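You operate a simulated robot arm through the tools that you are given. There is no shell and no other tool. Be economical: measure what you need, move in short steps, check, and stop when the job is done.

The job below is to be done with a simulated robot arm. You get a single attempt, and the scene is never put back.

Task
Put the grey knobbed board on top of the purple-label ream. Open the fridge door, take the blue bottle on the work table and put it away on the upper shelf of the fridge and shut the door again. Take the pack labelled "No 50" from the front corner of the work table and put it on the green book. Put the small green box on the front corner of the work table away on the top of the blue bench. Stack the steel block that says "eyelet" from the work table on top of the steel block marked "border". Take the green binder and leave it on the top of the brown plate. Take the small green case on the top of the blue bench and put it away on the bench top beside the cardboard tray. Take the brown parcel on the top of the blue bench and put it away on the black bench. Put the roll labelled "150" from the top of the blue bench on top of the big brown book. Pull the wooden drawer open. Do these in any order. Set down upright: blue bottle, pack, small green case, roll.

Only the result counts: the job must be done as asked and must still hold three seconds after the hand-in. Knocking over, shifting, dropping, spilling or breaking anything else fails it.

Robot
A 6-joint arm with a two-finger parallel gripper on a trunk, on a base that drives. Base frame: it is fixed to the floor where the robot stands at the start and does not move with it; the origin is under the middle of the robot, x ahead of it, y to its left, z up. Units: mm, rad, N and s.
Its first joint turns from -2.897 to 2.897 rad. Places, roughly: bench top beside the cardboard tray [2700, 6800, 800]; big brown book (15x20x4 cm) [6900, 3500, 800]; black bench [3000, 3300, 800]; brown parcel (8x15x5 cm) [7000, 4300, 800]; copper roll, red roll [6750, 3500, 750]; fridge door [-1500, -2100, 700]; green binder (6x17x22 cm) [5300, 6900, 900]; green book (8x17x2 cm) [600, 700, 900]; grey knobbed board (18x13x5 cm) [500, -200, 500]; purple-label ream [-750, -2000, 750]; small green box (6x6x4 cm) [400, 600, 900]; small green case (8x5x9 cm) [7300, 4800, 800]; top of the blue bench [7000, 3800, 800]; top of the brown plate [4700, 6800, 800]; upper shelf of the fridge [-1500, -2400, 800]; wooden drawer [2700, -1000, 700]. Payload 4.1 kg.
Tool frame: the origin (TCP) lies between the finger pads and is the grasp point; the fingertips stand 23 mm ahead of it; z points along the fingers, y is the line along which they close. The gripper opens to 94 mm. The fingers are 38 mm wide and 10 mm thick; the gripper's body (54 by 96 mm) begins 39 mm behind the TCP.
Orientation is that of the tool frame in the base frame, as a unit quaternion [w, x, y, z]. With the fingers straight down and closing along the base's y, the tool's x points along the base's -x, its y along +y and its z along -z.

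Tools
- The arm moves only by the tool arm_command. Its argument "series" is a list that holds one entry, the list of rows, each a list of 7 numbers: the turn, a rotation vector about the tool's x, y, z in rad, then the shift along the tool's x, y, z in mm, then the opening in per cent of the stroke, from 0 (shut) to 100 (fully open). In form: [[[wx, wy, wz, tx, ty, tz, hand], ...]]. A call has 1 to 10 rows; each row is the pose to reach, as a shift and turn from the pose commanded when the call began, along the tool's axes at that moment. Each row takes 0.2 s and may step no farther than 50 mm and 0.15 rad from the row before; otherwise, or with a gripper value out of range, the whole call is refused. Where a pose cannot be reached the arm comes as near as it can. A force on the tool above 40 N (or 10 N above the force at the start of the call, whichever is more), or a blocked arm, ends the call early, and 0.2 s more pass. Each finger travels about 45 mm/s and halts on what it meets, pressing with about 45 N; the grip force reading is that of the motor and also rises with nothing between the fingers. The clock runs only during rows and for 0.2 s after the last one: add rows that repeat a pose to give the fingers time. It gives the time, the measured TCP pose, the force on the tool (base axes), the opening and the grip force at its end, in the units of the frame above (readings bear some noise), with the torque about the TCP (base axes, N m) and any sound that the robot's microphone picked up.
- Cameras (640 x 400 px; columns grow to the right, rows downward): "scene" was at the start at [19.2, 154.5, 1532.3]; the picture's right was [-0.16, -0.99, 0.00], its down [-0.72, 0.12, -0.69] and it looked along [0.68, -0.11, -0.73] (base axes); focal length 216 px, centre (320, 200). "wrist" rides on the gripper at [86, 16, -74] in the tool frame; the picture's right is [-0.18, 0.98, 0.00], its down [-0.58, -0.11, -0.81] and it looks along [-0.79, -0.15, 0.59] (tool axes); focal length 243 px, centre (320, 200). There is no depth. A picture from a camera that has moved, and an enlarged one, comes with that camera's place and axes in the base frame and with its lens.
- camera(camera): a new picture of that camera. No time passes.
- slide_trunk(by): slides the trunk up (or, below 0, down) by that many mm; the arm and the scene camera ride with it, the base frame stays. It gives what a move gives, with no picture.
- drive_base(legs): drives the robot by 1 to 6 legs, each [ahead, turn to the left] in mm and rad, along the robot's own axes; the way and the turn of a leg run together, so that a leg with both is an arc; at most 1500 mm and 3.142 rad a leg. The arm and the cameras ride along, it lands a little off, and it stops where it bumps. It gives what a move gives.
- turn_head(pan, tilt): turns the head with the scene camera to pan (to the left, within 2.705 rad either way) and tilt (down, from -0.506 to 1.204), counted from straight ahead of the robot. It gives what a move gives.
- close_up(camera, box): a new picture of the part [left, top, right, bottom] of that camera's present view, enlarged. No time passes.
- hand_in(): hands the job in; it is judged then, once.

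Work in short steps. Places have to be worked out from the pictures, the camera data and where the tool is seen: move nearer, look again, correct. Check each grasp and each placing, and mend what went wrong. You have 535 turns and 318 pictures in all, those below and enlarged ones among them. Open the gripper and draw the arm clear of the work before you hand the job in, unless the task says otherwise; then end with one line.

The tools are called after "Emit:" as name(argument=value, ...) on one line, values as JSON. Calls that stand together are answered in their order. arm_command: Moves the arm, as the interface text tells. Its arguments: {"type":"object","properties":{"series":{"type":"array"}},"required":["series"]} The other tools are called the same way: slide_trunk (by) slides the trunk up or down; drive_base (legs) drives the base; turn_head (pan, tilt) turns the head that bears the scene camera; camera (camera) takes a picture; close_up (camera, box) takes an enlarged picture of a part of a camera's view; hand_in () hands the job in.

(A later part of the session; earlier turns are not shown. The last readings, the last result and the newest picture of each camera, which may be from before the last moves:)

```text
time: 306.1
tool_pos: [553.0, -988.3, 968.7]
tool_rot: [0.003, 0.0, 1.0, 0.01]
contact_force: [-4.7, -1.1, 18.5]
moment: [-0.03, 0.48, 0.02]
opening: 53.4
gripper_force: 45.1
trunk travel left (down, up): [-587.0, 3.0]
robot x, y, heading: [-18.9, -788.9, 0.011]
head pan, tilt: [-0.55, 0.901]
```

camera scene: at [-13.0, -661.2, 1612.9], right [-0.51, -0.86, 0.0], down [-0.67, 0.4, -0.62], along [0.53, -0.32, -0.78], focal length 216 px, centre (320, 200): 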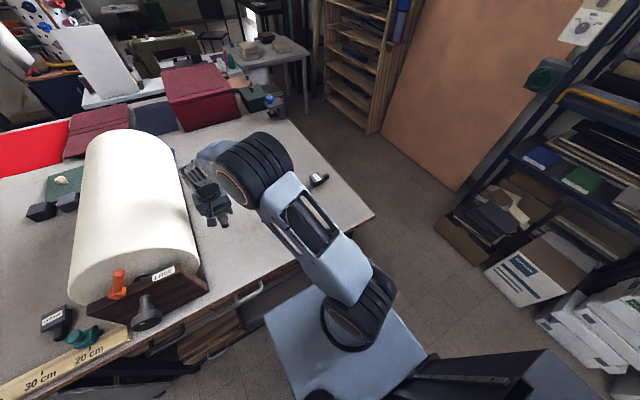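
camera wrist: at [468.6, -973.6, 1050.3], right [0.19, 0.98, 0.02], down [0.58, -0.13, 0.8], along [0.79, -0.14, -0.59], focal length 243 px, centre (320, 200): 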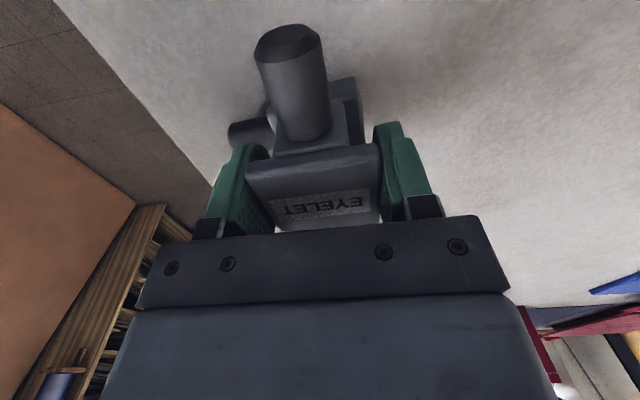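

Contact at z≈969 — eyelet rests on border. Ease and open.

Emit:
arm_command(series=[[[0, 0, 0, 0, 0, -3, 20], [0, 0, 0, 0, 0, -4, 60], [0, 0, 0, 0, 0, -4, 70], [0, 0, 0, 0, 0, -4, 75], [0, 0, 0, 0, 0, -4, 75], [0, 0, 0, 0, 0, -4, 75]]])

Emit:
arm_command(series=[[[0, 0, 0, 0, 0, -20, 75], [0, 0, 0, 0, 0, -45, 80], [0, 0, 0, 0, 0, -75, 90], [0, 0, 0, 0, 0, -100, 100]]])

Emit:
camera(camera="wrist")

Emit:
close_up(camera="scene", box=[270, 130, 370, 192])

```text
time: 307.5
tool_pos: [552.6, -989.0, 969.9]
tool_rot: [0.001, 0.0, 1.0, 0.011]
contact_force: [0.5, -0.1, 0.0]
moment: [-0.01, 0.01, -0.01]
opening: 70.6
gripper_force: 0.1
trunk travel left (down, up): [-587.0, 3.0]
robot x, y, heading: [-17.5, -791.4, 0.008]
head pan, tilt: [-0.55, 0.901]
```

```text
time: 308.5
tool_pos: [552.5, -990.8, 1070.2]
tool_rot: [0.001, 0.001, 1.0, 0.01]
contact_force: [-0.9, -0.7, 0.5]
moment: [0.01, 0.02, 0.0]
opening: 93.9
gripper_force: 0.1
trunk travel left (down, up): [-587.0, 3.0]
robot x, y, heading: [-19.2, -792.4, 0.006]
head pan, tilt: [-0.55, 0.901]
```

```text
191 pictures are left
camera wrist: at [467.2, -976.1, 1145.2], right [0.19, 0.98, 0.02], down [0.58, -0.13, 0.8], along [0.79, -0.14, -0.59], focal length 243 px, centre (320, 200)
```

wrist: 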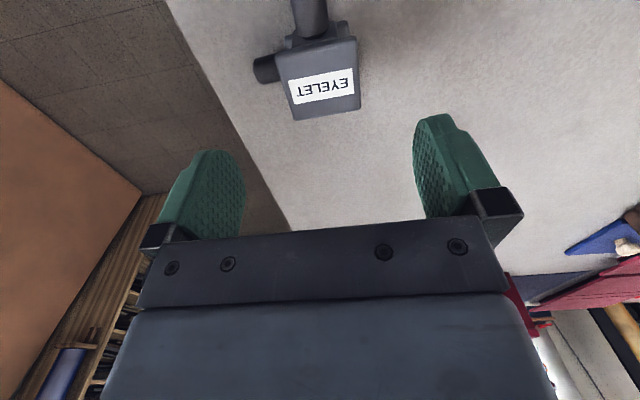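

```text
6.40 times, centred on (320, 161) of scene
camera zoom: at [-13.6, -661.5, 1612.9], right [-0.51, -0.86, 0.0], down [-0.67, 0.4, -0.62], along [0.53, -0.32, -0.78], focal length 1382 px, centre (320, 450)
```

zoom: 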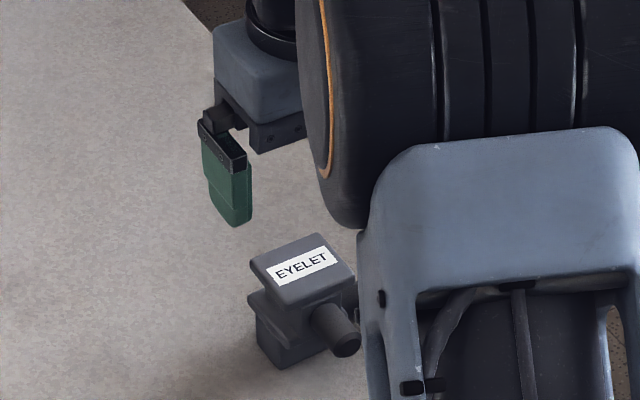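

Stacked neatly. Retract the arm to ahead-centre and drive to the left part of the table.

Emit:
arm_command(series=[[[0, 0, 0, 35, 33, 0, 100], [0, 0, 0, 70, 66, 0, 100], [0, 0, 0, 105, 100, 0, 100], [0, 0, 0, 140, 133, 0, 100], [0, 0, 0, 175, 166, 0, 100], [0, 0, 0, 210, 200, 0, 100]]])

Emit:
drive_base(legs=[[-330, 0], [0, 1.57], [1290, 0], [0, -1.57]])

Emit:
turn_head(pan=0.0, tilt=0.6)

Emit:
camera(camera="scene")

```text
time: 309.9
tool_pos: [341.7, -790.2, 1073.7]
tool_rot: [0.0, 0.001, 1.0, 0.011]
contact_force: [0.6, -0.3, 0.1]
moment: [0.0, -0.02, 0.01]
opening: 93.9
gripper_force: 0.1
trunk travel left (down, up): [-587.0, 3.0]
robot x, y, heading: [-15.3, -792.5, 0.01]
head pan, tilt: [-0.55, 0.901]
```

```text
time: 325.8
tool_pos: [4.2, 482.7, 1073.2]
tool_rot: [0.001, 0.008, 1.0, 0.011]
contact_force: [0.2, 0.1, -0.3]
moment: [0.02, 0.03, -0.01]
opening: 93.9
gripper_force: 0.0
trunk travel left (down, up): [-587.0, 3.0]
robot x, y, heading: [-362.0, 489.1, -0.005]
head pan, tilt: [-0.55, 0.901]
```

```text
time: 326.8
tool_pos: [4.2, 482.8, 1072.1]
tool_rot: [0.001, 0.008, 1.0, 0.011]
contact_force: [-0.6, 0.1, -0.1]
moment: [-0.02, -0.01, 0.01]
opening: 94.1
gripper_force: 0.1
trunk travel left (down, up): [-587.0, 3.0]
robot x, y, heading: [-353.5, 493.8, -0.005]
head pan, tilt: [0.0, 0.6]
```

```text
189 pictures are left
camera scene: at [-325.5, 656.8, 1637.7], right [0.0, -1.0, 0.0], down [-0.57, 0.0, -0.82], along [0.82, 0.0, -0.57], focal length 216 px, centre (320, 200)
```

scene: 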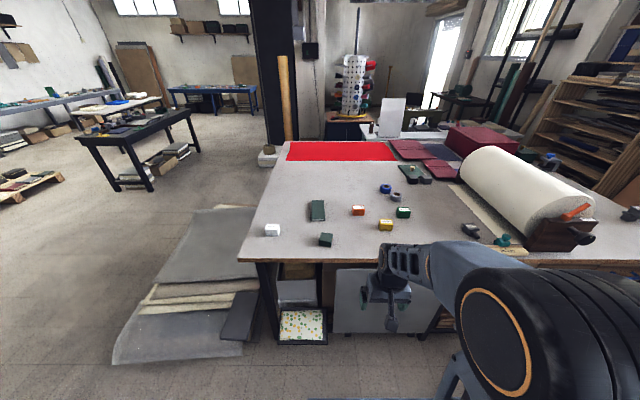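

Emit:
drive_base(legs=[[325, 0]])

Emit:
turn_head(pan=0.0, tilt=0.8)

Emit:
camera(camera="scene")

Emit:
camera(camera="wrist")

```text
time: 328.9
tool_pos: [329.6, 479.3, 1072.7]
tool_rot: [0.001, 0.011, 1.0, 0.011]
contact_force: [0.1, 0.1, -0.1]
moment: [-0.01, 0.04, -0.02]
opening: 93.9
gripper_force: 0.1
trunk travel left (down, up): [-587.0, 3.0]
robot x, y, heading: [-24.9, 491.7, -0.012]
head pan, tilt: [0.0, 0.6]
```

```text
time: 329.7
tool_pos: [328.3, 480.7, 1071.9]
tool_rot: [0.001, 0.011, 1.0, 0.012]
contact_force: [0.3, -0.6, 0.0]
moment: [0.02, 0.01, -0.02]
opening: 94.2
gripper_force: 0.0
trunk travel left (down, up): [-587.0, 3.0]
robot x, y, heading: [-27.7, 489.4, -0.005]
head pan, tilt: [0.0, 0.799]
```

```text
188 pictures are left
camera scene: at [-6.5, 655.3, 1620.9], right [-0.01, -1.0, 0.0], down [-0.72, 0.0, -0.7], along [0.7, 0.0, -0.72], focal length 216 px, centre (320, 200)
```

scene: 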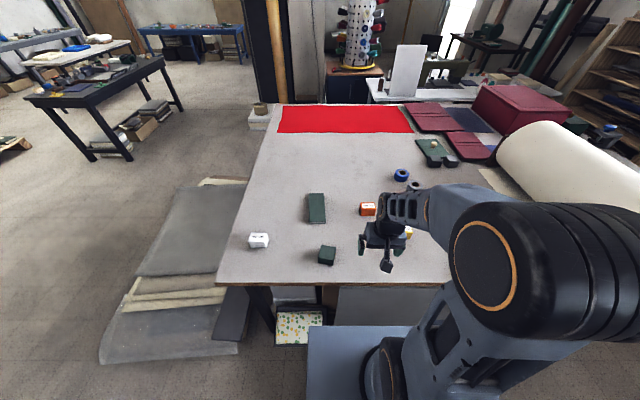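

```text
187 pictures are left
camera wrist: at [244.5, 496.9, 1148.7], right [0.2, 0.98, 0.02], down [0.58, -0.14, 0.8], along [0.79, -0.15, -0.59], focal length 243 px, centre (320, 200)
```

wrist: 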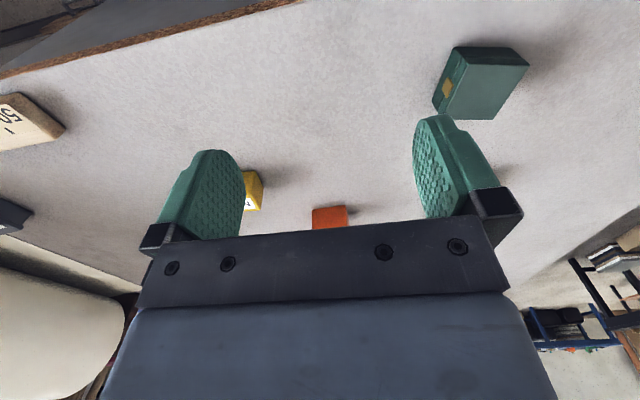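

Tilt the tool 30° forward and move above the yellow No 50.

Emit:
arm_command(series=[[[0, -0.13, 0, -28, -28, 12, 100], [0, -0.26, 0, -56, -56, 24, 100], [0, -0.39, 0, -84, -84, 36, 100], [0, -0.52, 0, -112, -112, 50, 100], [0, -0.52, 0, -130, -140, 60, 100], [0, -0.52, 0, -130, -140, 60, 100]]])

Emit:
camera(camera="wrist")

Emit:
camera(camera="scene")

```text
time: 331.1
tool_pos: [456.3, 337.5, 1009.6]
tool_rot: [0.258, 0.013, 0.966, 0.008]
contact_force: [-0.3, -0.4, 0.0]
moment: [-0.02, 0.03, -0.01]
opening: 94.0
gripper_force: 0.1
trunk travel left (down, up): [-587.0, 3.0]
robot x, y, heading: [-26.6, 487.1, -0.006]
head pan, tilt: [0.0, 0.799]
```

```text
186 pictures are left
camera wrist: at [345.9, 356.5, 1032.0], right [0.18, 0.98, 0.11], down [0.1, -0.13, 0.99], along [0.98, -0.17, -0.12], focal length 243 px, centre (320, 200)
```

wrist: 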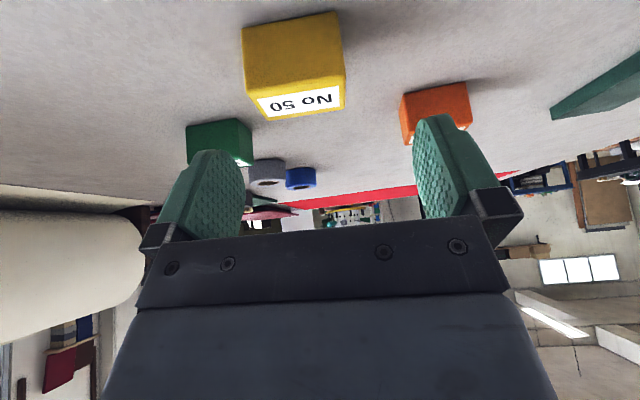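

```text
185 pictures are left
camera scene: at [-6.6, 655.3, 1620.8], right [-0.01, -1.0, 0.0], down [-0.72, 0.0, -0.7], along [0.7, 0.0, -0.72], focal length 216 px, centre (320, 200)
```

scene: 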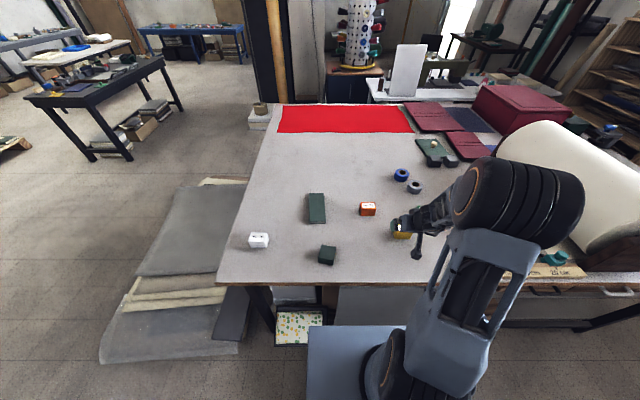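

No 50: x 480–511, y 303–356, z 900–946. Descend along the tool axis to it.

Emit:
arm_command(series=[[[0, 0, 0, 4, -9.4, 20, 100], [0, 0, 0, 4, -9.4, 45, 100], [0, 0, 0, 4, -9.4, 70, 100], [0, 0, 0, 4.4, -9.4, 85.6, 100], [0, 0, 0, 4.4, -9.4, 85.6, 100]]])

Emit:
camera(camera="wrist")

```text
time: 332.3
tool_pos: [495.7, 330.7, 934.0]
tool_rot: [0.258, 0.012, 0.966, 0.009]
contact_force: [0.2, 0.0, -0.1]
moment: [-0.01, -0.01, 0.02]
opening: 94.2
gripper_force: 0.0
trunk travel left (down, up): [-587.0, 3.0]
robot x, y, heading: [-27.0, 486.0, -0.008]
head pan, tilt: [0.0, 0.799]
```

```text
184 pictures are left
camera wrist: at [385.4, 349.2, 956.7], right [0.18, 0.98, 0.11], down [0.1, -0.13, 0.99], along [0.98, -0.17, -0.12], focal length 243 px, centre (320, 200)
```

wrist: 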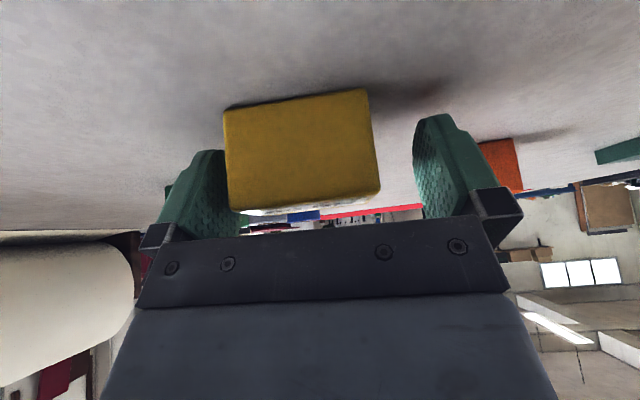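

Emit:
arm_command(series=[[[0, 0, 0, 0, -4, 0, 85], [0, 0, 0, 0, -4, 0, 70], [0, 0, 0, 0, -4, 0, 50], [0, 0, 0, 0, -4, 0, 40], [0, 0, 0, 0, -4, 0, 30], [0, 0, 0, 0, -4, 0, 30]]])

Emit:
arm_command(series=[[[0, 0, 0, -15, 0, -26, 20], [0, 0, 0, -30, 0, -52, 20], [0, 0, 0, -45, 0, -78, 20], [0, 0, 0, -45, 0, -78, 20]]])

Emit:
camera(camera="wrist")

Emit:
close_up(camera="scene", box=[230, 150, 470, 300])

```text
time: 333.7
tool_pos: [495.6, 326.2, 934.3]
tool_rot: [0.258, 0.013, 0.966, 0.008]
contact_force: [0.8, -0.3, 0.8]
moment: [-0.09, -0.01, 0.0]
opening: 61.0
gripper_force: 45.3
trunk travel left (down, up): [-587.0, 3.0]
robot x, y, heading: [-27.5, 490.1, -0.009]
head pan, tilt: [0.0, 0.799]
```

```text
time: 334.7
tool_pos: [495.1, 323.9, 1025.2]
tool_rot: [0.257, 0.013, 0.966, 0.008]
contact_force: [-1.1, 0.3, -0.9]
moment: [-0.03, -0.03, -0.03]
opening: 60.9
gripper_force: 45.0
trunk travel left (down, up): [-587.0, 3.0]
robot x, y, heading: [-31.1, 486.0, -0.007]
head pan, tilt: [0.0, 0.799]
```

```text
183 pictures are left
camera wrist: at [384.6, 342.4, 1047.7], right [0.18, 0.98, 0.11], down [0.1, -0.13, 0.99], along [0.98, -0.17, -0.12], focal length 243 px, centre (320, 200)
```

wrist: 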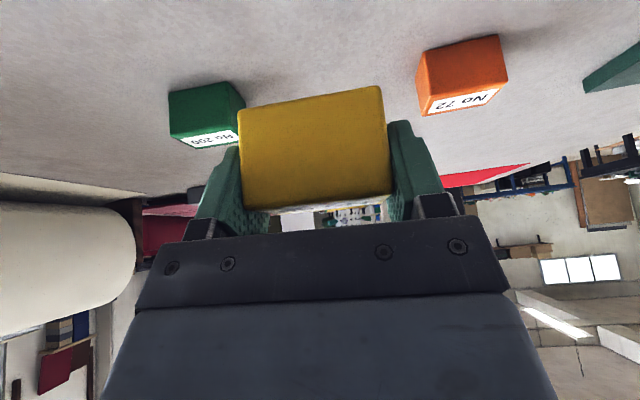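

```text
2.67 times, centred on (350, 225) of scene
camera zoom: at [-6.6, 655.3, 1620.8], right [-0.01, -1.0, 0.0], down [-0.72, 0.0, -0.7], along [0.7, 0.0, -0.72], focal length 576 px, centre (240, 133)
```

zoom: 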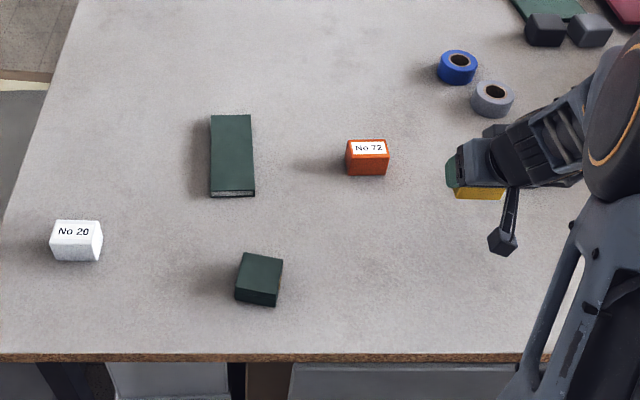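

Pack is held. Book: x 548–717, y 636–704, top z≈920. Carry the pack over it.

Emit:
arm_command(series=[[[0, 0, 0, -10, 43.5, 7, 20], [0, 0, 0, -20, 87, 14, 20], [0, 0, 0, -30, 130.5, 21, 20], [0, 0, 0, -40, 174, 28, 20], [0, 0, 0, -50, 217.5, 35, 20], [0, 0, 0, -60, 261, 42, 20], [0, 0, 0, -70, 304.5, 49, 20], [0, 0, 0, -81, 348, 55.5, 20], [0, 0, 0, -81, 348, 55.5, 20]]])

Emit:
camera(camera="wrist")

Emit:
close_up(camera="scene", box=[240, 160, 400, 260])

```text
time: 336.7
tool_pos: [601.8, 669.7, 1022.1]
tool_rot: [0.258, 0.012, 0.966, 0.009]
contact_force: [0.1, 0.2, -1.2]
moment: [0.01, 0.0, 0.0]
opening: 61.2
gripper_force: 44.8
trunk travel left (down, up): [-587.0, 3.0]
robot x, y, heading: [-25.6, 490.6, -0.01]
head pan, tilt: [0.0, 0.799]
```

```text
181 pictures are left
camera wrist: at [491.4, 689.1, 1045.1], right [0.18, 0.98, 0.11], down [0.1, -0.13, 0.99], along [0.98, -0.17, -0.12], focal length 243 px, centre (320, 200)
```

wrist: 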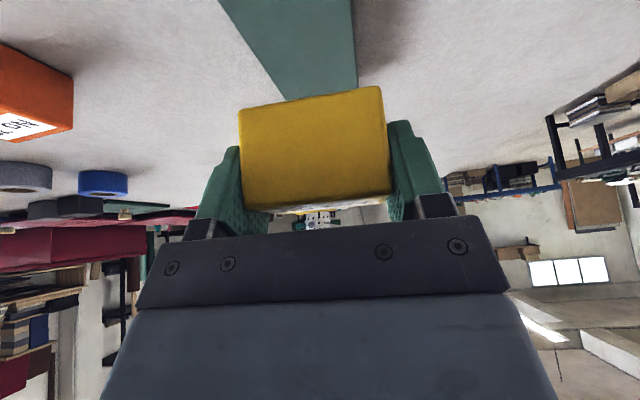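

```text
4.00 times, centred on (320, 210) of scene
camera zoom: at [-6.5, 655.4, 1620.8], right [-0.01, -1.0, 0.0], down [-0.72, 0.0, -0.7], along [0.7, -0.01, -0.72], focal length 864 px, centre (320, 160)
```

zoom: 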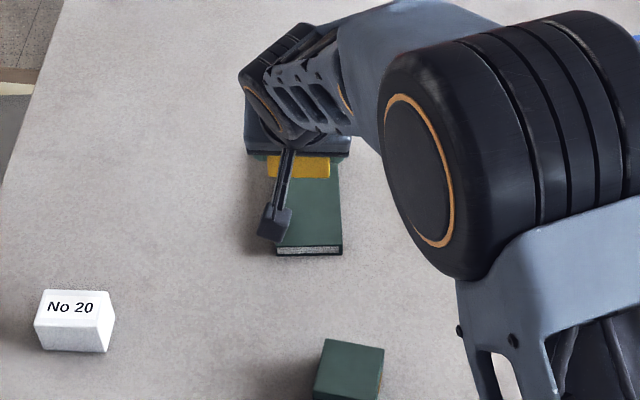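

Book spans y 629–698 here; shift 6 mm and descend to z≈960.

Emit:
arm_command(series=[[[0, 0, 0, 0, -6, 0, 20], [0, 0, 0, 10, -6.5, 18, 20], [0, 0, 0, 20, -7, 36, 20], [0, 0, 0, 30.7, -7.4, 53.7, 20], [0, 0, 0, 32.2, -7.4, 56.3, 20], [0, 0, 0, 33.7, -7.4, 59, 20], [0, 0, 0, 35.2, -7.4, 61.6, 20], [0, 0, 0, 36.7, -7.4, 64.2, 20]]])

```text
time: 338.5
tool_pos: [600.9, 664.7, 952.2]
tool_rot: [0.26, 0.013, 0.966, 0.009]
contact_force: [-0.3, -2.2, 9.8]
moment: [-0.43, 0.08, -0.04]
opening: 61.1
gripper_force: 44.8
trunk travel left (down, up): [-587.0, 3.0]
robot x, y, heading: [-24.0, 488.0, -0.006]
head pan, tilt: [0.0, 0.799]
```

Contact on the book. Ease and open, then withdraw along the tool axis.

Emit:
arm_command(series=[[[0, 0, 0, -1.5, 0, -2.6, 30], [0, 0, 0, -1.5, 0, -2.6, 70], [0, 0, 0, -1.5, 0, -2.6, 80], [0, 0, 0, -1.5, 0, -2.6, 85], [0, 0, 0, -1.5, 0, -2.6, 85]]])

Emit:
arm_command(series=[[[0, 0, 0, 0, 0, -25, 85], [0, 0, 0, 0, 0, -55, 90], [0, 0, 0, 0, 0, -90, 100], [0, 0, 0, -10, 0, -125, 100]]])

Emit:
camera(camera="wrist")

Emit:
close_up(camera="scene", box=[240, 160, 400, 260])

```text
time: 339.7
tool_pos: [601.1, 665.6, 952.8]
tool_rot: [0.259, 0.012, 0.966, 0.008]
contact_force: [-0.4, 0.0, 1.1]
moment: [-0.03, 0.01, 0.01]
opening: 79.9
gripper_force: 0.0
trunk travel left (down, up): [-587.0, 3.0]
robot x, y, heading: [-30.3, 488.2, -0.005]
head pan, tilt: [0.0, 0.799]
```

```text
time: 340.7
tool_pos: [545.9, 662.6, 1064.5]
tool_rot: [0.257, 0.013, 0.966, 0.008]
contact_force: [-0.1, -0.9, 0.2]
moment: [-0.01, 0.02, -0.04]
opening: 94.1
gripper_force: 0.1
trunk travel left (down, up): [-587.0, 3.0]
robot x, y, heading: [-26.4, 489.5, -0.006]
head pan, tilt: [0.0, 0.799]
```

```text
179 pictures are left
camera wrist: at [436.0, 681.1, 1087.4], right [0.18, 0.98, 0.11], down [0.1, -0.13, 0.99], along [0.98, -0.17, -0.12], focal length 243 px, centre (320, 200)
```

wrist: 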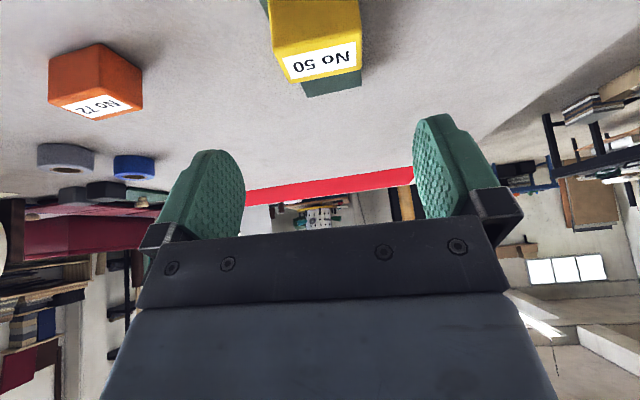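

```text
4.00 times, centred on (320, 210) of scene
camera zoom: at [-7.1, 655.2, 1620.8], right [-0.01, -1.0, 0.0], down [-0.72, 0.01, -0.7], along [0.7, 0.0, -0.72], focal length 864 px, centre (320, 160)
```

zoom: 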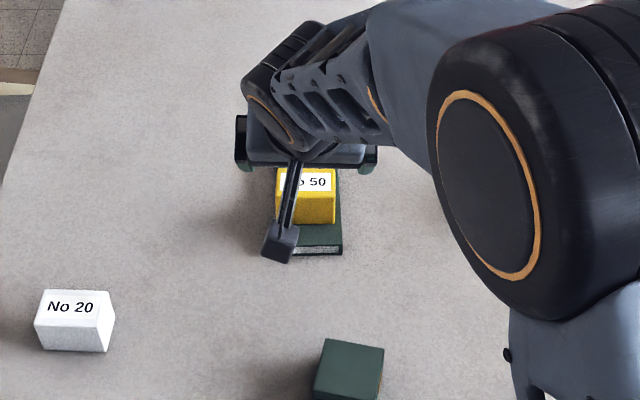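

Pack stands on the book. Now go over the small green box (≈(384,630)) with the tool straight down.

Emit:
arm_command(series=[[[0, 0.13, 0, 41, -9, -8, 100], [0, 0.26, 0, 82, -18, -16, 100], [0, 0.39, 0, 123, -27, -25, 100], [0, 0.52, 0, 165, -36, -34, 100], [0, 0.52, 0, 165, -36, -34, 100]]])

Emit:
arm_command(series=[[[0, 0, 0.09, 0, 0, 0, 100], [0, 0, 0.17, 0, 0, 0, 100], [0, 0, 0.17, 0, 0, 0, 100]]])

Emit:
camera(camera="wrist")

Emit:
close_up(camera="scene", box=[240, 190, 400, 290])

```text
time: 341.9
tool_pos: [385.6, 630.0, 1010.7]
tool_rot: [0.0, 0.01, 1.0, 0.012]
contact_force: [0.5, -0.3, -1.0]
moment: [0.04, 0.0, -0.03]
opening: 94.1
gripper_force: 0.2
trunk travel left (down, up): [-587.0, 3.0]
robot x, y, heading: [-28.2, 485.2, -0.01]
head pan, tilt: [0.0, 0.799]
```

```text
time: 342.7
tool_pos: [386.9, 630.8, 1010.7]
tool_rot: [-0.001, 0.096, 0.995, 0.011]
contact_force: [-0.6, -0.2, 0.1]
moment: [0.0, -0.03, -0.01]
opening: 93.8
gripper_force: 0.0
trunk travel left (down, up): [-587.0, 3.0]
robot x, y, heading: [-28.0, 485.8, -0.011]
head pan, tilt: [0.0, 0.799]
```

```text
177 pictures are left
camera wrist: at [305.5, 662.2, 1087.4], right [0.37, 0.93, 0.02], down [0.55, -0.24, 0.8], along [0.75, -0.28, -0.6], focal length 243 px, centre (320, 200)
```

wrist: 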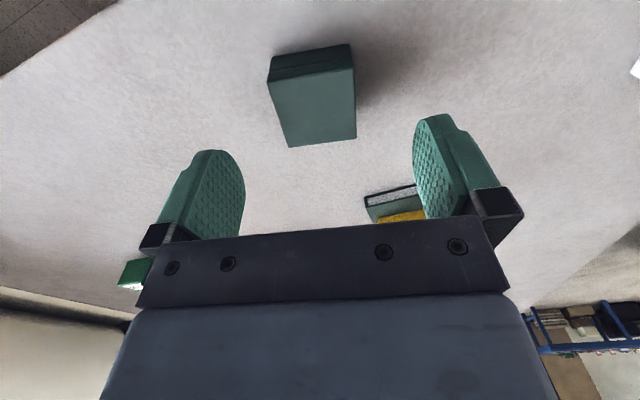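

```text
4.00 times, centred on (320, 240) of scene
camera zoom: at [-6.6, 655.4, 1620.8], right [-0.01, -1.0, 0.0], down [-0.72, 0.0, -0.7], along [0.7, 0.0, -0.72], focal length 864 px, centre (320, 40)
```

zoom: 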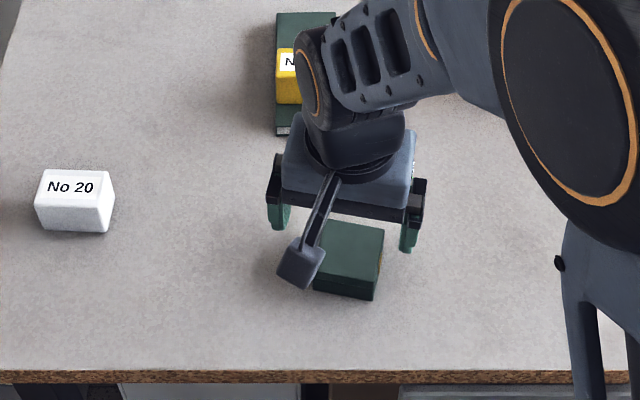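

Aligned. Descend onto the green box and grip.

Emit:
arm_command(series=[[[0, 0, 0.02, -5, -1, 28, 100], [0, 0, 0.04, -9.4, -1, 56, 100], [0, 0, 0.04, -9.4, -1, 84, 100], [0, 0, 0.04, -9.4, -1, 84, 80], [0, 0, 0.04, -9.4, -1, 84, 60], [0, 0, 0.04, -9.4, -1, 84, 40], [0, 0, 0.04, -9.4, -1, 84, 30], [0, 0, 0.04, -9.4, -1, 84, 20], [0, 0, 0.04, -9.4, -1, 84, 20]]])

Emit:
arm_command(series=[[[0, 0, 0, 0, 0, -40, 10], [0, 0, 0, 0, 0, -85, 0], [0, 0, 0, 0, 0, -130, 0], [0, 0, 0, 0, 0, -150, 0]]])

Emit:
camera(camera="wrist")

```text
time: 344.7
tool_pos: [396.1, 629.1, 928.9]
tool_rot: [-0.001, 0.115, 0.993, 0.012]
contact_force: [-0.8, -0.3, -0.5]
moment: [0.02, -0.01, -0.03]
opening: 55.4
gripper_force: 44.9
trunk travel left (down, up): [-587.0, 3.0]
robot x, y, heading: [-32.7, 487.7, -0.011]
head pan, tilt: [0.0, 0.799]
```

```text
time: 345.7
tool_pos: [395.7, 628.1, 1077.4]
tool_rot: [-0.001, 0.114, 0.993, 0.011]
contact_force: [0.3, 0.1, -1.3]
moment: [-0.01, -0.01, -0.03]
opening: 55.1
gripper_force: 44.7
trunk travel left (down, up): [-587.0, 3.0]
robot x, y, heading: [-28.1, 485.5, -0.01]
head pan, tilt: [0.0, 0.799]
```

```text
175 pictures are left
camera wrist: at [316.2, 662.2, 1153.2], right [0.4, 0.91, 0.02], down [0.54, -0.26, 0.8], along [0.74, -0.31, -0.6], focal length 243 px, centre (320, 200)
```

wrist: 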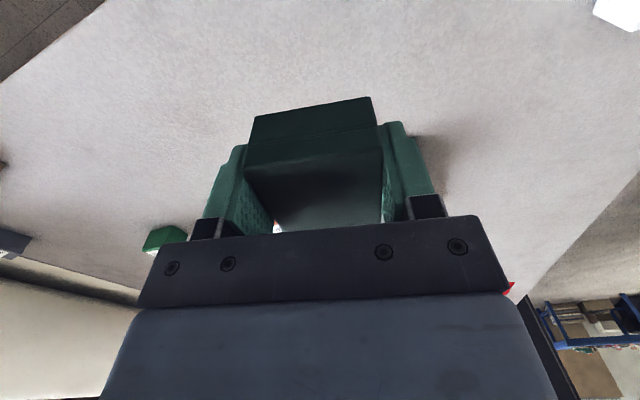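

Box held. Look left to plan the route toward the blue bench.

Emit:
turn_head(pan=0.6, tilt=0.3)

Emit:
camera(camera="scene")

Emit:
turn_head(pan=1.5, tilt=0.4)

Emit:
camera(camera="scene")

```text
time: 346.7
tool_pos: [396.1, 626.1, 1077.4]
tool_rot: [-0.001, 0.115, 0.993, 0.011]
contact_force: [0.5, -0.6, 0.0]
moment: [0.01, -0.01, 0.03]
opening: 55.3
gripper_force: 44.8
trunk travel left (down, up): [-587.0, 3.0]
robot x, y, heading: [-28.7, 488.1, -0.008]
head pan, tilt: [0.6, 0.3]
```

```text
174 pictures are left
camera scene: at [-9.8, 708.1, 1665.1], right [0.56, -0.83, 0.0], down [-0.25, -0.17, -0.95], along [0.79, 0.53, -0.3], focal length 216 px, centre (320, 200)
```

scene: 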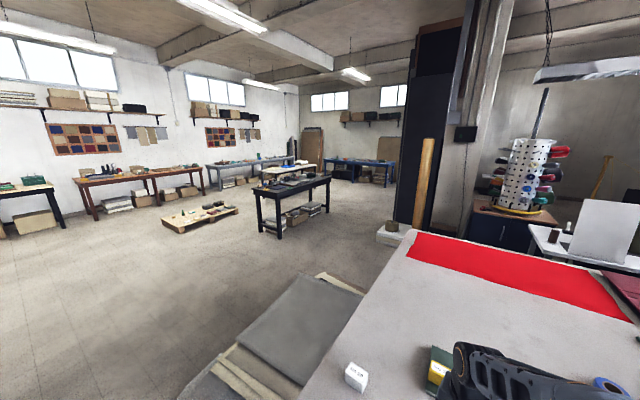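

```text
time: 347.9
tool_pos: [396.2, 628.5, 1075.7]
tool_rot: [-0.001, 0.114, 0.993, 0.011]
contact_force: [0.2, 0.6, -0.5]
moment: [-0.01, 0.0, -0.02]
opening: 55.1
gripper_force: 44.7
trunk travel left (down, up): [-587.0, 3.0]
robot x, y, heading: [-27.7, 488.4, -0.01]
head pan, tilt: [1.499, 0.4]
```

```text
173 pictures are left
camera scene: at [-79.9, 748.3, 1655.9], right [1.0, -0.08, 0.0], down [-0.03, -0.39, -0.92], along [0.07, 0.92, -0.39], focal length 216 px, centre (320, 200)
```

scene: 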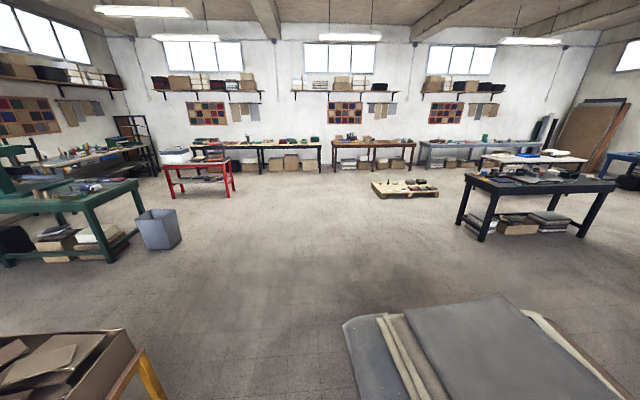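

Floor slabs lie x 214–1600, y 1100–2080; the black bench starts near (2300,3080). Route: back off, north to y≈2500, then east.

Emit:
drive_base(legs=[[-290, 0], [0, 1.58], [1000, 0], [1020, 0], [0, -1.57]])

Emit:
turn_head(pan=0.0, tilt=0.3)

Emit:
camera(camera="scene")

```text
time: 367.3
tool_pos: [89.4, 2691.5, 1077.0]
tool_rot: [-0.001, 0.1, 0.995, 0.011]
contact_force: [-0.1, 0.1, 0.0]
moment: [0.01, 0.0, 0.03]
opening: 55.1
gripper_force: 45.0
trunk travel left (down, up): [-587.0, 3.0]
robot x, y, heading: [-332.4, 2538.1, 0.022]
head pan, tilt: [1.499, 0.4]
```

```text
time: 368.9
tool_pos: [88.9, 2690.2, 1076.8]
tool_rot: [-0.001, 0.1, 0.995, 0.011]
contact_force: [-0.3, -0.7, -0.9]
moment: [0.02, 0.03, -0.02]
opening: 55.2
gripper_force: 44.7
trunk travel left (down, up): [-587.0, 3.0]
robot x, y, heading: [-330.5, 2534.5, 0.024]
head pan, tilt: [0.0, 0.3]
```

```text
172 pictures are left
camera scene: at [-302.1, 2706.9, 1665.2], right [0.02, -1.0, 0.0], down [-0.3, -0.01, -0.96], along [0.95, 0.02, -0.3], focal length 216 px, centre (320, 200)
```

scene: 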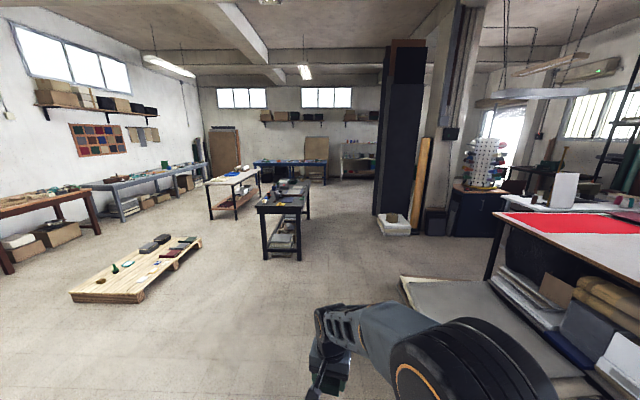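

Clear corridor. Blue bench front is near x≈6650, y 2700–5000. Drive east.

Emit:
drive_base(legs=[[0, -0.03], [1400, 0], [1400, 0], [1400, 0], [1300, 0]])

Emit:
turn_head(pan=0.5, tilt=0.4)

Emit:
camera(camera="scene")

```text
time: 395.7
tool_pos: [5631.2, 2677.1, 1076.7]
tool_rot: [0.0, 0.113, 0.994, 0.012]
contact_force: [0.3, 0.6, -0.4]
moment: [0.03, 0.0, 0.02]
opening: 55.1
gripper_force: 45.1
trunk travel left (down, up): [-587.0, 3.0]
robot x, y, heading: [5209.0, 2531.4, -0.004]
head pan, tilt: [0.0, 0.3]
```

```text
time: 396.6
tool_pos: [5631.5, 2676.2, 1075.8]
tool_rot: [0.0, 0.112, 0.994, 0.012]
contact_force: [0.4, -0.5, -0.1]
moment: [-0.02, 0.02, -0.01]
opening: 55.1
gripper_force: 44.5
trunk travel left (down, up): [-587.0, 3.0]
robot x, y, heading: [5206.7, 2534.1, -0.002]
head pan, tilt: [0.499, 0.4]
```

```text
171 pictures are left
camera scene: at [5229.8, 2745.6, 1655.9], right [0.48, -0.88, 0.0], down [-0.34, -0.19, -0.92], along [0.81, 0.44, -0.39], focal length 216 px, centre (320, 200)
```

scene: 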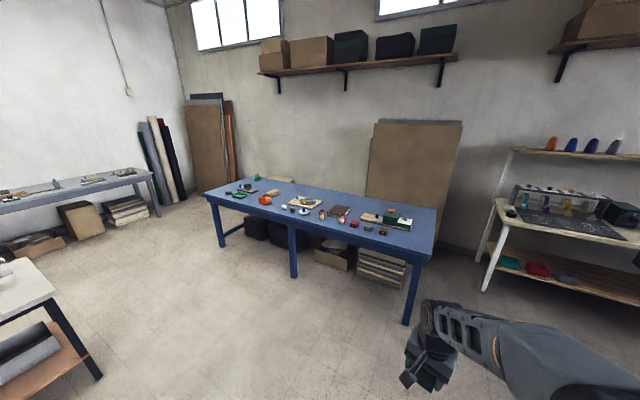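

Emit:
close_up(camera="scene", box=[200, 165, 330, 246])

Emit:
close_up(camera="scene", box=[310, 180, 440, 261])

```text
4.92 times, centred on (265, 206) of scene
camera zoom: at [5229.8, 2745.6, 1655.9], right [0.48, -0.88, 0.0], down [-0.34, -0.19, -0.92], along [0.81, 0.44, -0.39], focal length 1063 px, centre (591, 173)
```

zoom: 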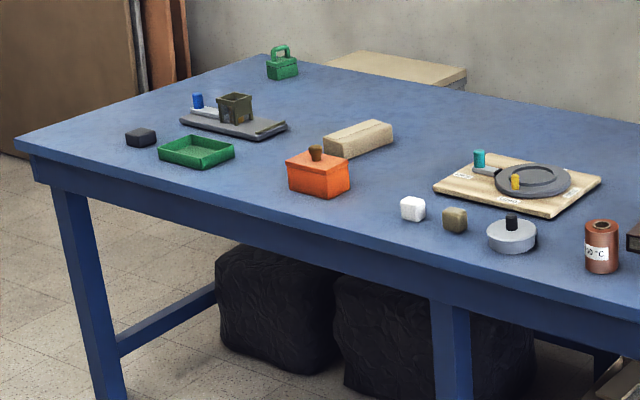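

```text
4.92 times, centred on (375, 220) of scene
camera zoom: at [5229.8, 2745.6, 1655.9], right [0.48, -0.88, 0.0], down [-0.34, -0.19, -0.92], along [0.81, 0.44, -0.39], focal length 1063 px, centre (49, 99)
```

zoom: 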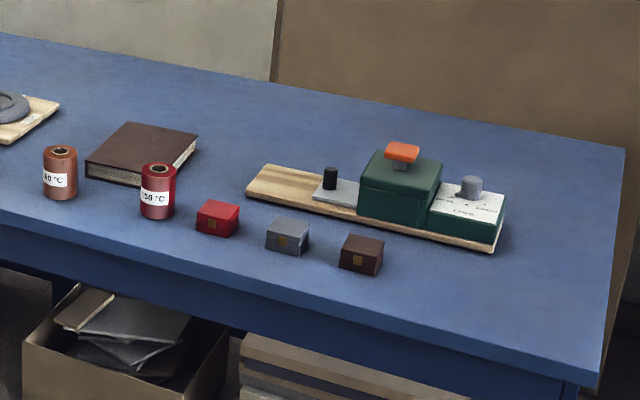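

Bench top ≈723. Red roll "150" at ≈(6791,3371), book centre ≈(6948,3480), parcel ≈(7041,4362), case ≈(7353,4902). Free spot for the green box: ≈(6780,2870). Drive there.

Emit:
drive_base(legs=[[0, 0.34], [1010, 0], [0, -0.34]])

Emit:
slide_trunk(by=-180)

Emit:
turn_head(pan=0.0, tilt=0.7)

Emit:
camera(camera="scene")

```text
time: 404.0
tool_pos: [6585.2, 3003.7, 1076.4]
tool_rot: [0.0, 0.114, 0.993, 0.012]
contact_force: [-0.6, 0.6, 0.0]
moment: [-0.03, 0.02, 0.01]
opening: 55.2
gripper_force: 44.8
trunk travel left (down, up): [-587.0, 3.0]
robot x, y, heading: [6162.6, 2861.4, -0.008]
head pan, tilt: [0.499, 0.4]
```

```text
time: 406.0
tool_pos: [6584.3, 3002.7, 896.8]
tool_rot: [0.0, 0.115, 0.993, 0.011]
contact_force: [-0.1, 0.3, -0.9]
moment: [-0.02, -0.03, 0.02]
opening: 55.1
gripper_force: 44.7
trunk travel left (down, up): [-407.0, 183.0]
robot x, y, heading: [6163.1, 2863.2, -0.002]
head pan, tilt: [0.499, 0.4]
```

```text
time: 406.9
tool_pos: [6585.5, 3003.4, 896.6]
tool_rot: [-0.001, 0.114, 0.993, 0.011]
contact_force: [-0.5, 0.1, 0.3]
moment: [0.01, -0.02, 0.04]
opening: 55.1
gripper_force: 45.2
trunk travel left (down, up): [-407.0, 183.0]
robot x, y, heading: [6156.5, 2861.0, -0.006]
head pan, tilt: [0.0, 0.7]
```

```text
168 pictures are left
camera scene: at [6187.0, 3030.5, 1449.1], right [0.0, -1.0, 0.0], down [-0.64, 0.0, -0.77], along [0.77, 0.0, -0.64], focal length 216 px, centre (320, 200)
```

scene: 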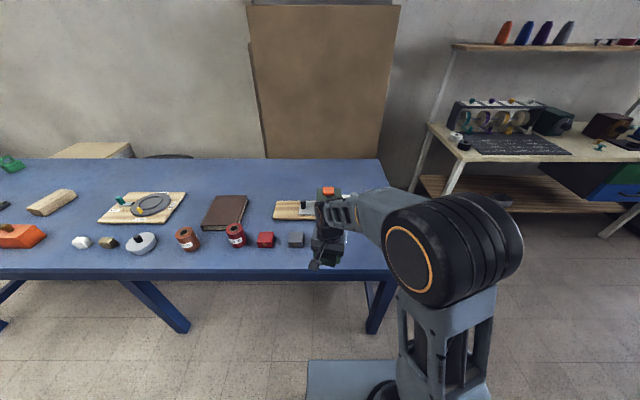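

Carry the box over the free area at (6770,2880).

Emit:
arm_command(series=[[[0, 0, 0, -41, -15.6, 0, 0], [0, 0, 0, -83, -31, 0, 0], [0, 0, 0, -125, -47, 0, 0], [0, 0, 0, -166, -62, 0, 0], [0, 0, 0, -207, -78, 0, 0], [0, 0, 0, -207, -78, 0, 0]]])

Emit:
camera(camera="wrist")

Emit:
close_up(camera="scene", box=[260, 170, 420, 270])

```text
time: 408.3
tool_pos: [6769.2, 2881.8, 893.6]
tool_rot: [-0.001, 0.115, 0.993, 0.012]
contact_force: [0.2, 0.3, -0.4]
moment: [0.02, 0.04, 0.03]
opening: 55.4
gripper_force: 44.9
trunk travel left (down, up): [-407.0, 183.0]
robot x, y, heading: [6165.2, 2865.9, -0.004]
head pan, tilt: [0.0, 0.7]
```

```text
167 pictures are left
camera wrist: at [6690.5, 2916.9, 970.2], right [0.4, 0.92, 0.02], down [0.54, -0.26, 0.8], along [0.74, -0.31, -0.6], focal length 243 px, centre (320, 200)
```

wrist: 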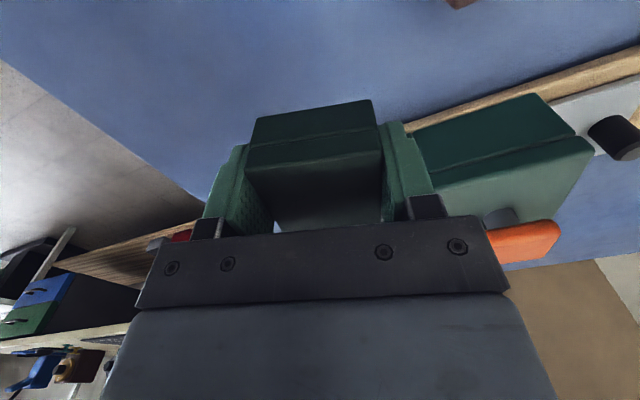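

```text
4.00 times, centred on (340, 220) of scene
camera zoom: at [6187.3, 3030.2, 1449.1], right [0.0, -1.0, 0.0], down [-0.64, 0.0, -0.76], along [0.76, 0.0, -0.64], focal length 864 px, centre (240, 120)
```

zoom: 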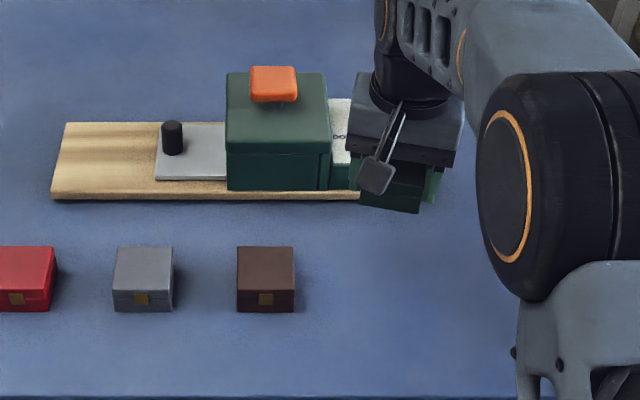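

The landing area is free. Lower with the trunk to just above the bench, then the arm.

Emit:
slide_trunk(by=-125)

Emit:
arm_command(series=[[[0, 0, 0, 0, 0, 4, 0], [0, 0, 0, 0, 0, 8, 0], [0, 0, 0, 0, 0, 12, 0], [0, 0, 0, 0, 0, 16, 0], [0, 0, 0, 0, 0, 20, 0], [0, 0, 0, 0, 0, 24, 0], [0, 0, 0, 0, 0, 28, 0]]])

```text
time: 409.6
tool_pos: [6771.9, 2882.8, 788.1]
tool_rot: [0.008, 0.114, 0.993, 0.012]
contact_force: [-0.4, 0.3, 15.0]
moment: [-0.32, 0.43, 0.0]
opening: 55.8
gripper_force: 45.2
trunk travel left (down, up): [-290.0, 300.0]
robot x, y, heading: [6163.7, 2860.3, -0.006]
head pan, tilt: [0.0, 0.7]
stopped: the force on the tool passed its limit (the readings are from after the stop); the commanded pose is now the measured one
```

```text
time: 410.1
tool_pos: [6774.4, 2883.4, 788.3]
tool_rot: [0.014, 0.114, 0.993, 0.013]
contact_force: [1.0, -0.2, 15.2]
moment: [-0.31, 0.46, -0.04]
opening: 55.4
gripper_force: 45.0
trunk travel left (down, up): [-290.0, 300.0]
robot x, y, heading: [6162.7, 2858.9, -0.004]
head pan, tilt: [0.0, 0.7]
stopped in row 2: the force on the tool passed its limit (the readings are from after the stop); the commanded pose is now the measured one
```

Contact at z=788 → bench top ≈758. Ease off, release and check.

Emit:
arm_command(series=[[[0, 0, 0, 0, 0, -3, 0], [0, 0, 0, 0, 0, -3, 40], [0, 0, 0, 0, 0, -3, 70], [0, 0, 0, 0, 0, -3, 80], [0, 0, 0, 0, 0, -3, 80]]])

Emit:
arm_command(series=[[[0, 0, 0, 0, 0, -40, 90], [0, 0, 0, 0, 0, -85, 100], [0, 0, 0, 0, 0, -130, 100]]])

Emit:
close_up(camera="scene", box=[240, 180, 400, 280])

Emit:
camera(camera="wrist")

```text
time: 411.3
tool_pos: [6773.9, 2881.9, 786.2]
tool_rot: [0.011, 0.114, 0.993, 0.013]
contact_force: [0.1, 0.0, 0.4]
moment: [-0.03, -0.02, -0.02]
opening: 75.3
gripper_force: 0.0
trunk travel left (down, up): [-290.0, 300.0]
robot x, y, heading: [6161.4, 2865.3, -0.004]
head pan, tilt: [0.0, 0.7]
```

```text
time: 412.1
tool_pos: [6768.7, 2879.8, 916.5]
tool_rot: [0.011, 0.115, 0.993, 0.013]
contact_force: [-0.4, -0.5, 0.6]
moment: [-0.01, -0.01, 0.01]
opening: 94.0
gripper_force: 0.0
trunk travel left (down, up): [-290.0, 300.0]
robot x, y, heading: [6159.2, 2859.1, -0.005]
head pan, tilt: [0.0, 0.7]
```

```text
4.00 times, centred on (320, 230) of scene
camera zoom: at [6186.9, 3030.4, 1331.8], right [0.0, -1.0, 0.0], down [-0.64, 0.0, -0.76], along [0.76, 0.0, -0.64], focal length 864 px, centre (320, 80)
```

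zoom: 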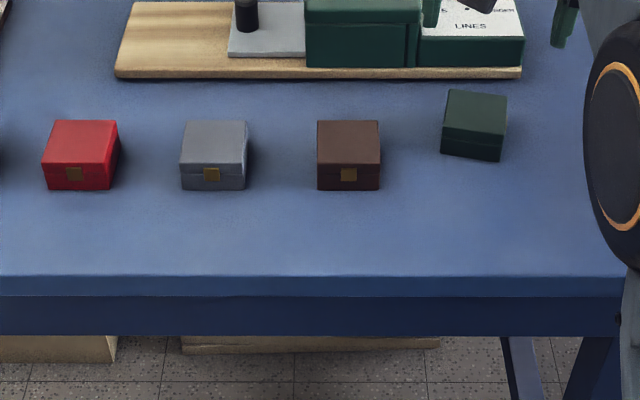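

```text
164 pictures are left
camera wrist: at [6688.4, 2914.2, 990.6], right [0.4, 0.92, 0.03], down [0.52, -0.26, 0.81], along [0.75, -0.31, -0.58], focal length 243 px, centre (320, 200)
```

wrist: 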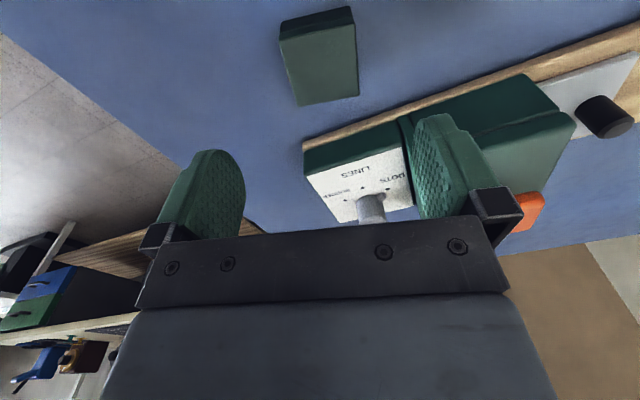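

Green box is placed. Now move to the rolls: sidestep ~540 mm left.

Emit:
arm_command(series=[[[0, 0, -0.05, 50, 0, 0, 100], [0, 0, -0.1, 100, 0, 0, 100], [0, 0, -0.15, 150, 0, 0, 100], [0, 0, -0.23, 200, 0, 0, 100]]])

Emit:
drive_base(legs=[[-150, 0], [0, 1.575], [540, 0], [0, -1.57], [210, 0]])

Emit:
turn_head(pan=0.1, tilt=0.8)

Emit:
camera(camera="scene")

Emit:
camera(camera="wrist")

```text
time: 413.1
tool_pos: [6572.9, 2925.4, 911.4]
tool_rot: [0.013, -0.002, 1.0, 0.012]
contact_force: [0.0, -0.1, 0.8]
moment: [0.04, 0.03, 0.02]
opening: 94.1
gripper_force: 0.0
trunk travel left (down, up): [-290.0, 300.0]
robot x, y, heading: [6160.6, 2867.0, -0.004]
head pan, tilt: [0.0, 0.7]
```

```text
time: 426.0
tool_pos: [6654.2, 3456.7, 913.2]
tool_rot: [0.013, 0.002, 1.0, 0.011]
contact_force: [-0.4, 0.2, -0.4]
moment: [-0.03, 0.01, 0.02]
opening: 94.0
gripper_force: 0.0
trunk travel left (down, up): [-290.0, 300.0]
robot x, y, heading: [6235.9, 3396.2, -0.014]
head pan, tilt: [0.0, 0.7]
```

```text
time: 426.7
tool_pos: [6654.7, 3456.8, 913.0]
tool_rot: [0.013, 0.003, 1.0, 0.012]
contact_force: [0.0, -0.6, 0.5]
moment: [-0.02, -0.05, 0.02]
opening: 94.0
gripper_force: 0.0
trunk travel left (down, up): [-290.0, 300.0]
robot x, y, heading: [6240.7, 3396.2, -0.009]
head pan, tilt: [0.099, 0.799]
```

```text
163 pictures are left
camera scene: at [6263.6, 3572.5, 1323.6], right [0.09, -1.0, 0.0], down [-0.71, -0.06, -0.7], along [0.69, 0.06, -0.72], focal length 216 px, centre (320, 200)
```

scene: 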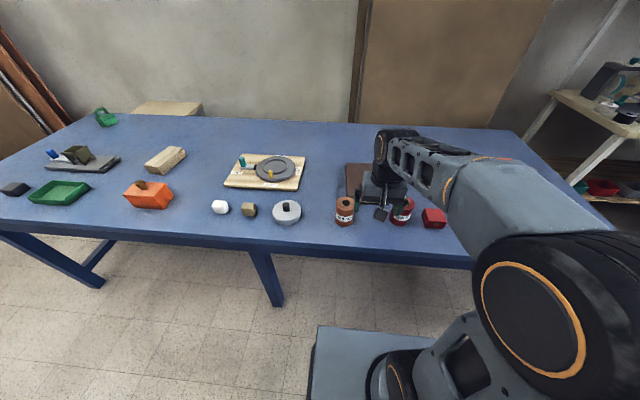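

```text
162 pictures are left
camera wrist: at [6567.8, 3472.7, 986.0], right [0.19, 0.98, 0.03], down [0.56, -0.13, 0.82], along [0.81, -0.14, -0.57], focal length 243 px, centre (320, 200)
```

wrist: 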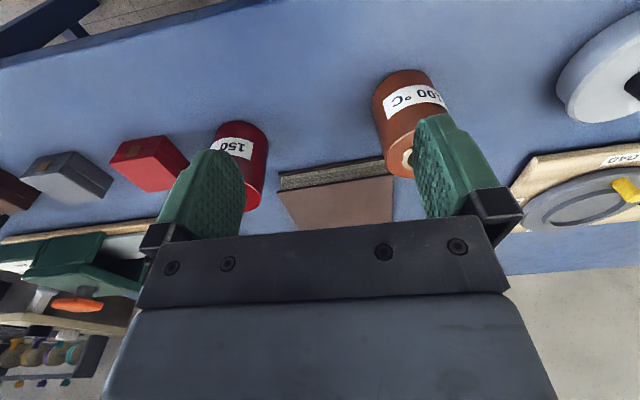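

Red roll axis ≈(6758,3345), top ≈845. Move above it.

Emit:
arm_command(series=[[[0, 0.013, 0, -26, -28, -3, 80], [0, 0.026, 0, -52, -56, -6, 80], [0, 0.026, 0, -78, -84, -9, 80], [0, 0.026, 0, -103, -112, -12, 80], [0, 0.026, 0, -103, -112, -12, 80]]])

Emit:
camera(camera="wrist")

Emit:
close_up(camera="scene", box=[320, 150, 480, 250])

```text
time: 427.9
tool_pos: [6758.3, 3344.7, 925.0]
tool_rot: [0.0, 0.002, 1.0, 0.011]
contact_force: [0.4, -0.5, 0.6]
moment: [-0.03, -0.02, 0.01]
opening: 75.0
gripper_force: 0.0
trunk travel left (down, up): [-290.0, 300.0]
robot x, y, heading: [6244.3, 3397.7, -0.012]
head pan, tilt: [0.099, 0.799]
```

```text
161 pictures are left
camera wrist: at [6672.5, 3360.6, 1000.9], right [0.19, 0.98, 0.02], down [0.58, -0.13, 0.8], along [0.79, -0.14, -0.6], focal length 243 px, centre (320, 200)
```

wrist: 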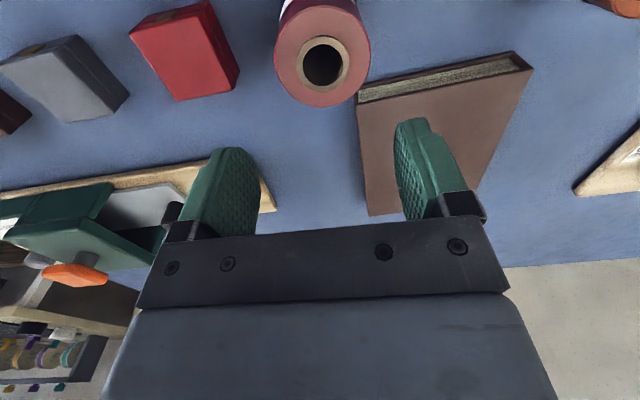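

```text
4.00 times, centred on (400, 200) of scene
camera zoom: at [6263.7, 3572.3, 1323.6], right [0.09, -1.0, 0.0], down [-0.71, -0.06, -0.7], along [0.69, 0.06, -0.72], focal length 864 px, centre (0, 200)
```

zoom: 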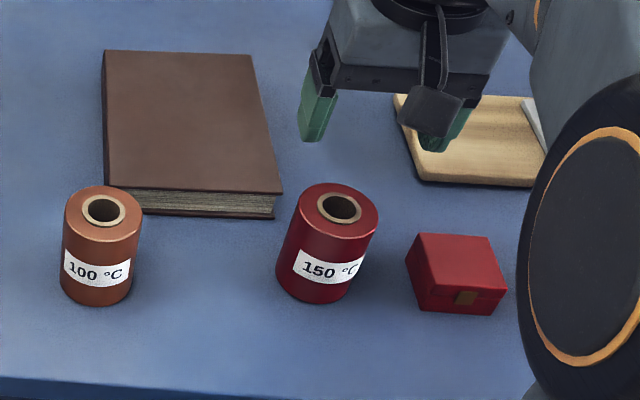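

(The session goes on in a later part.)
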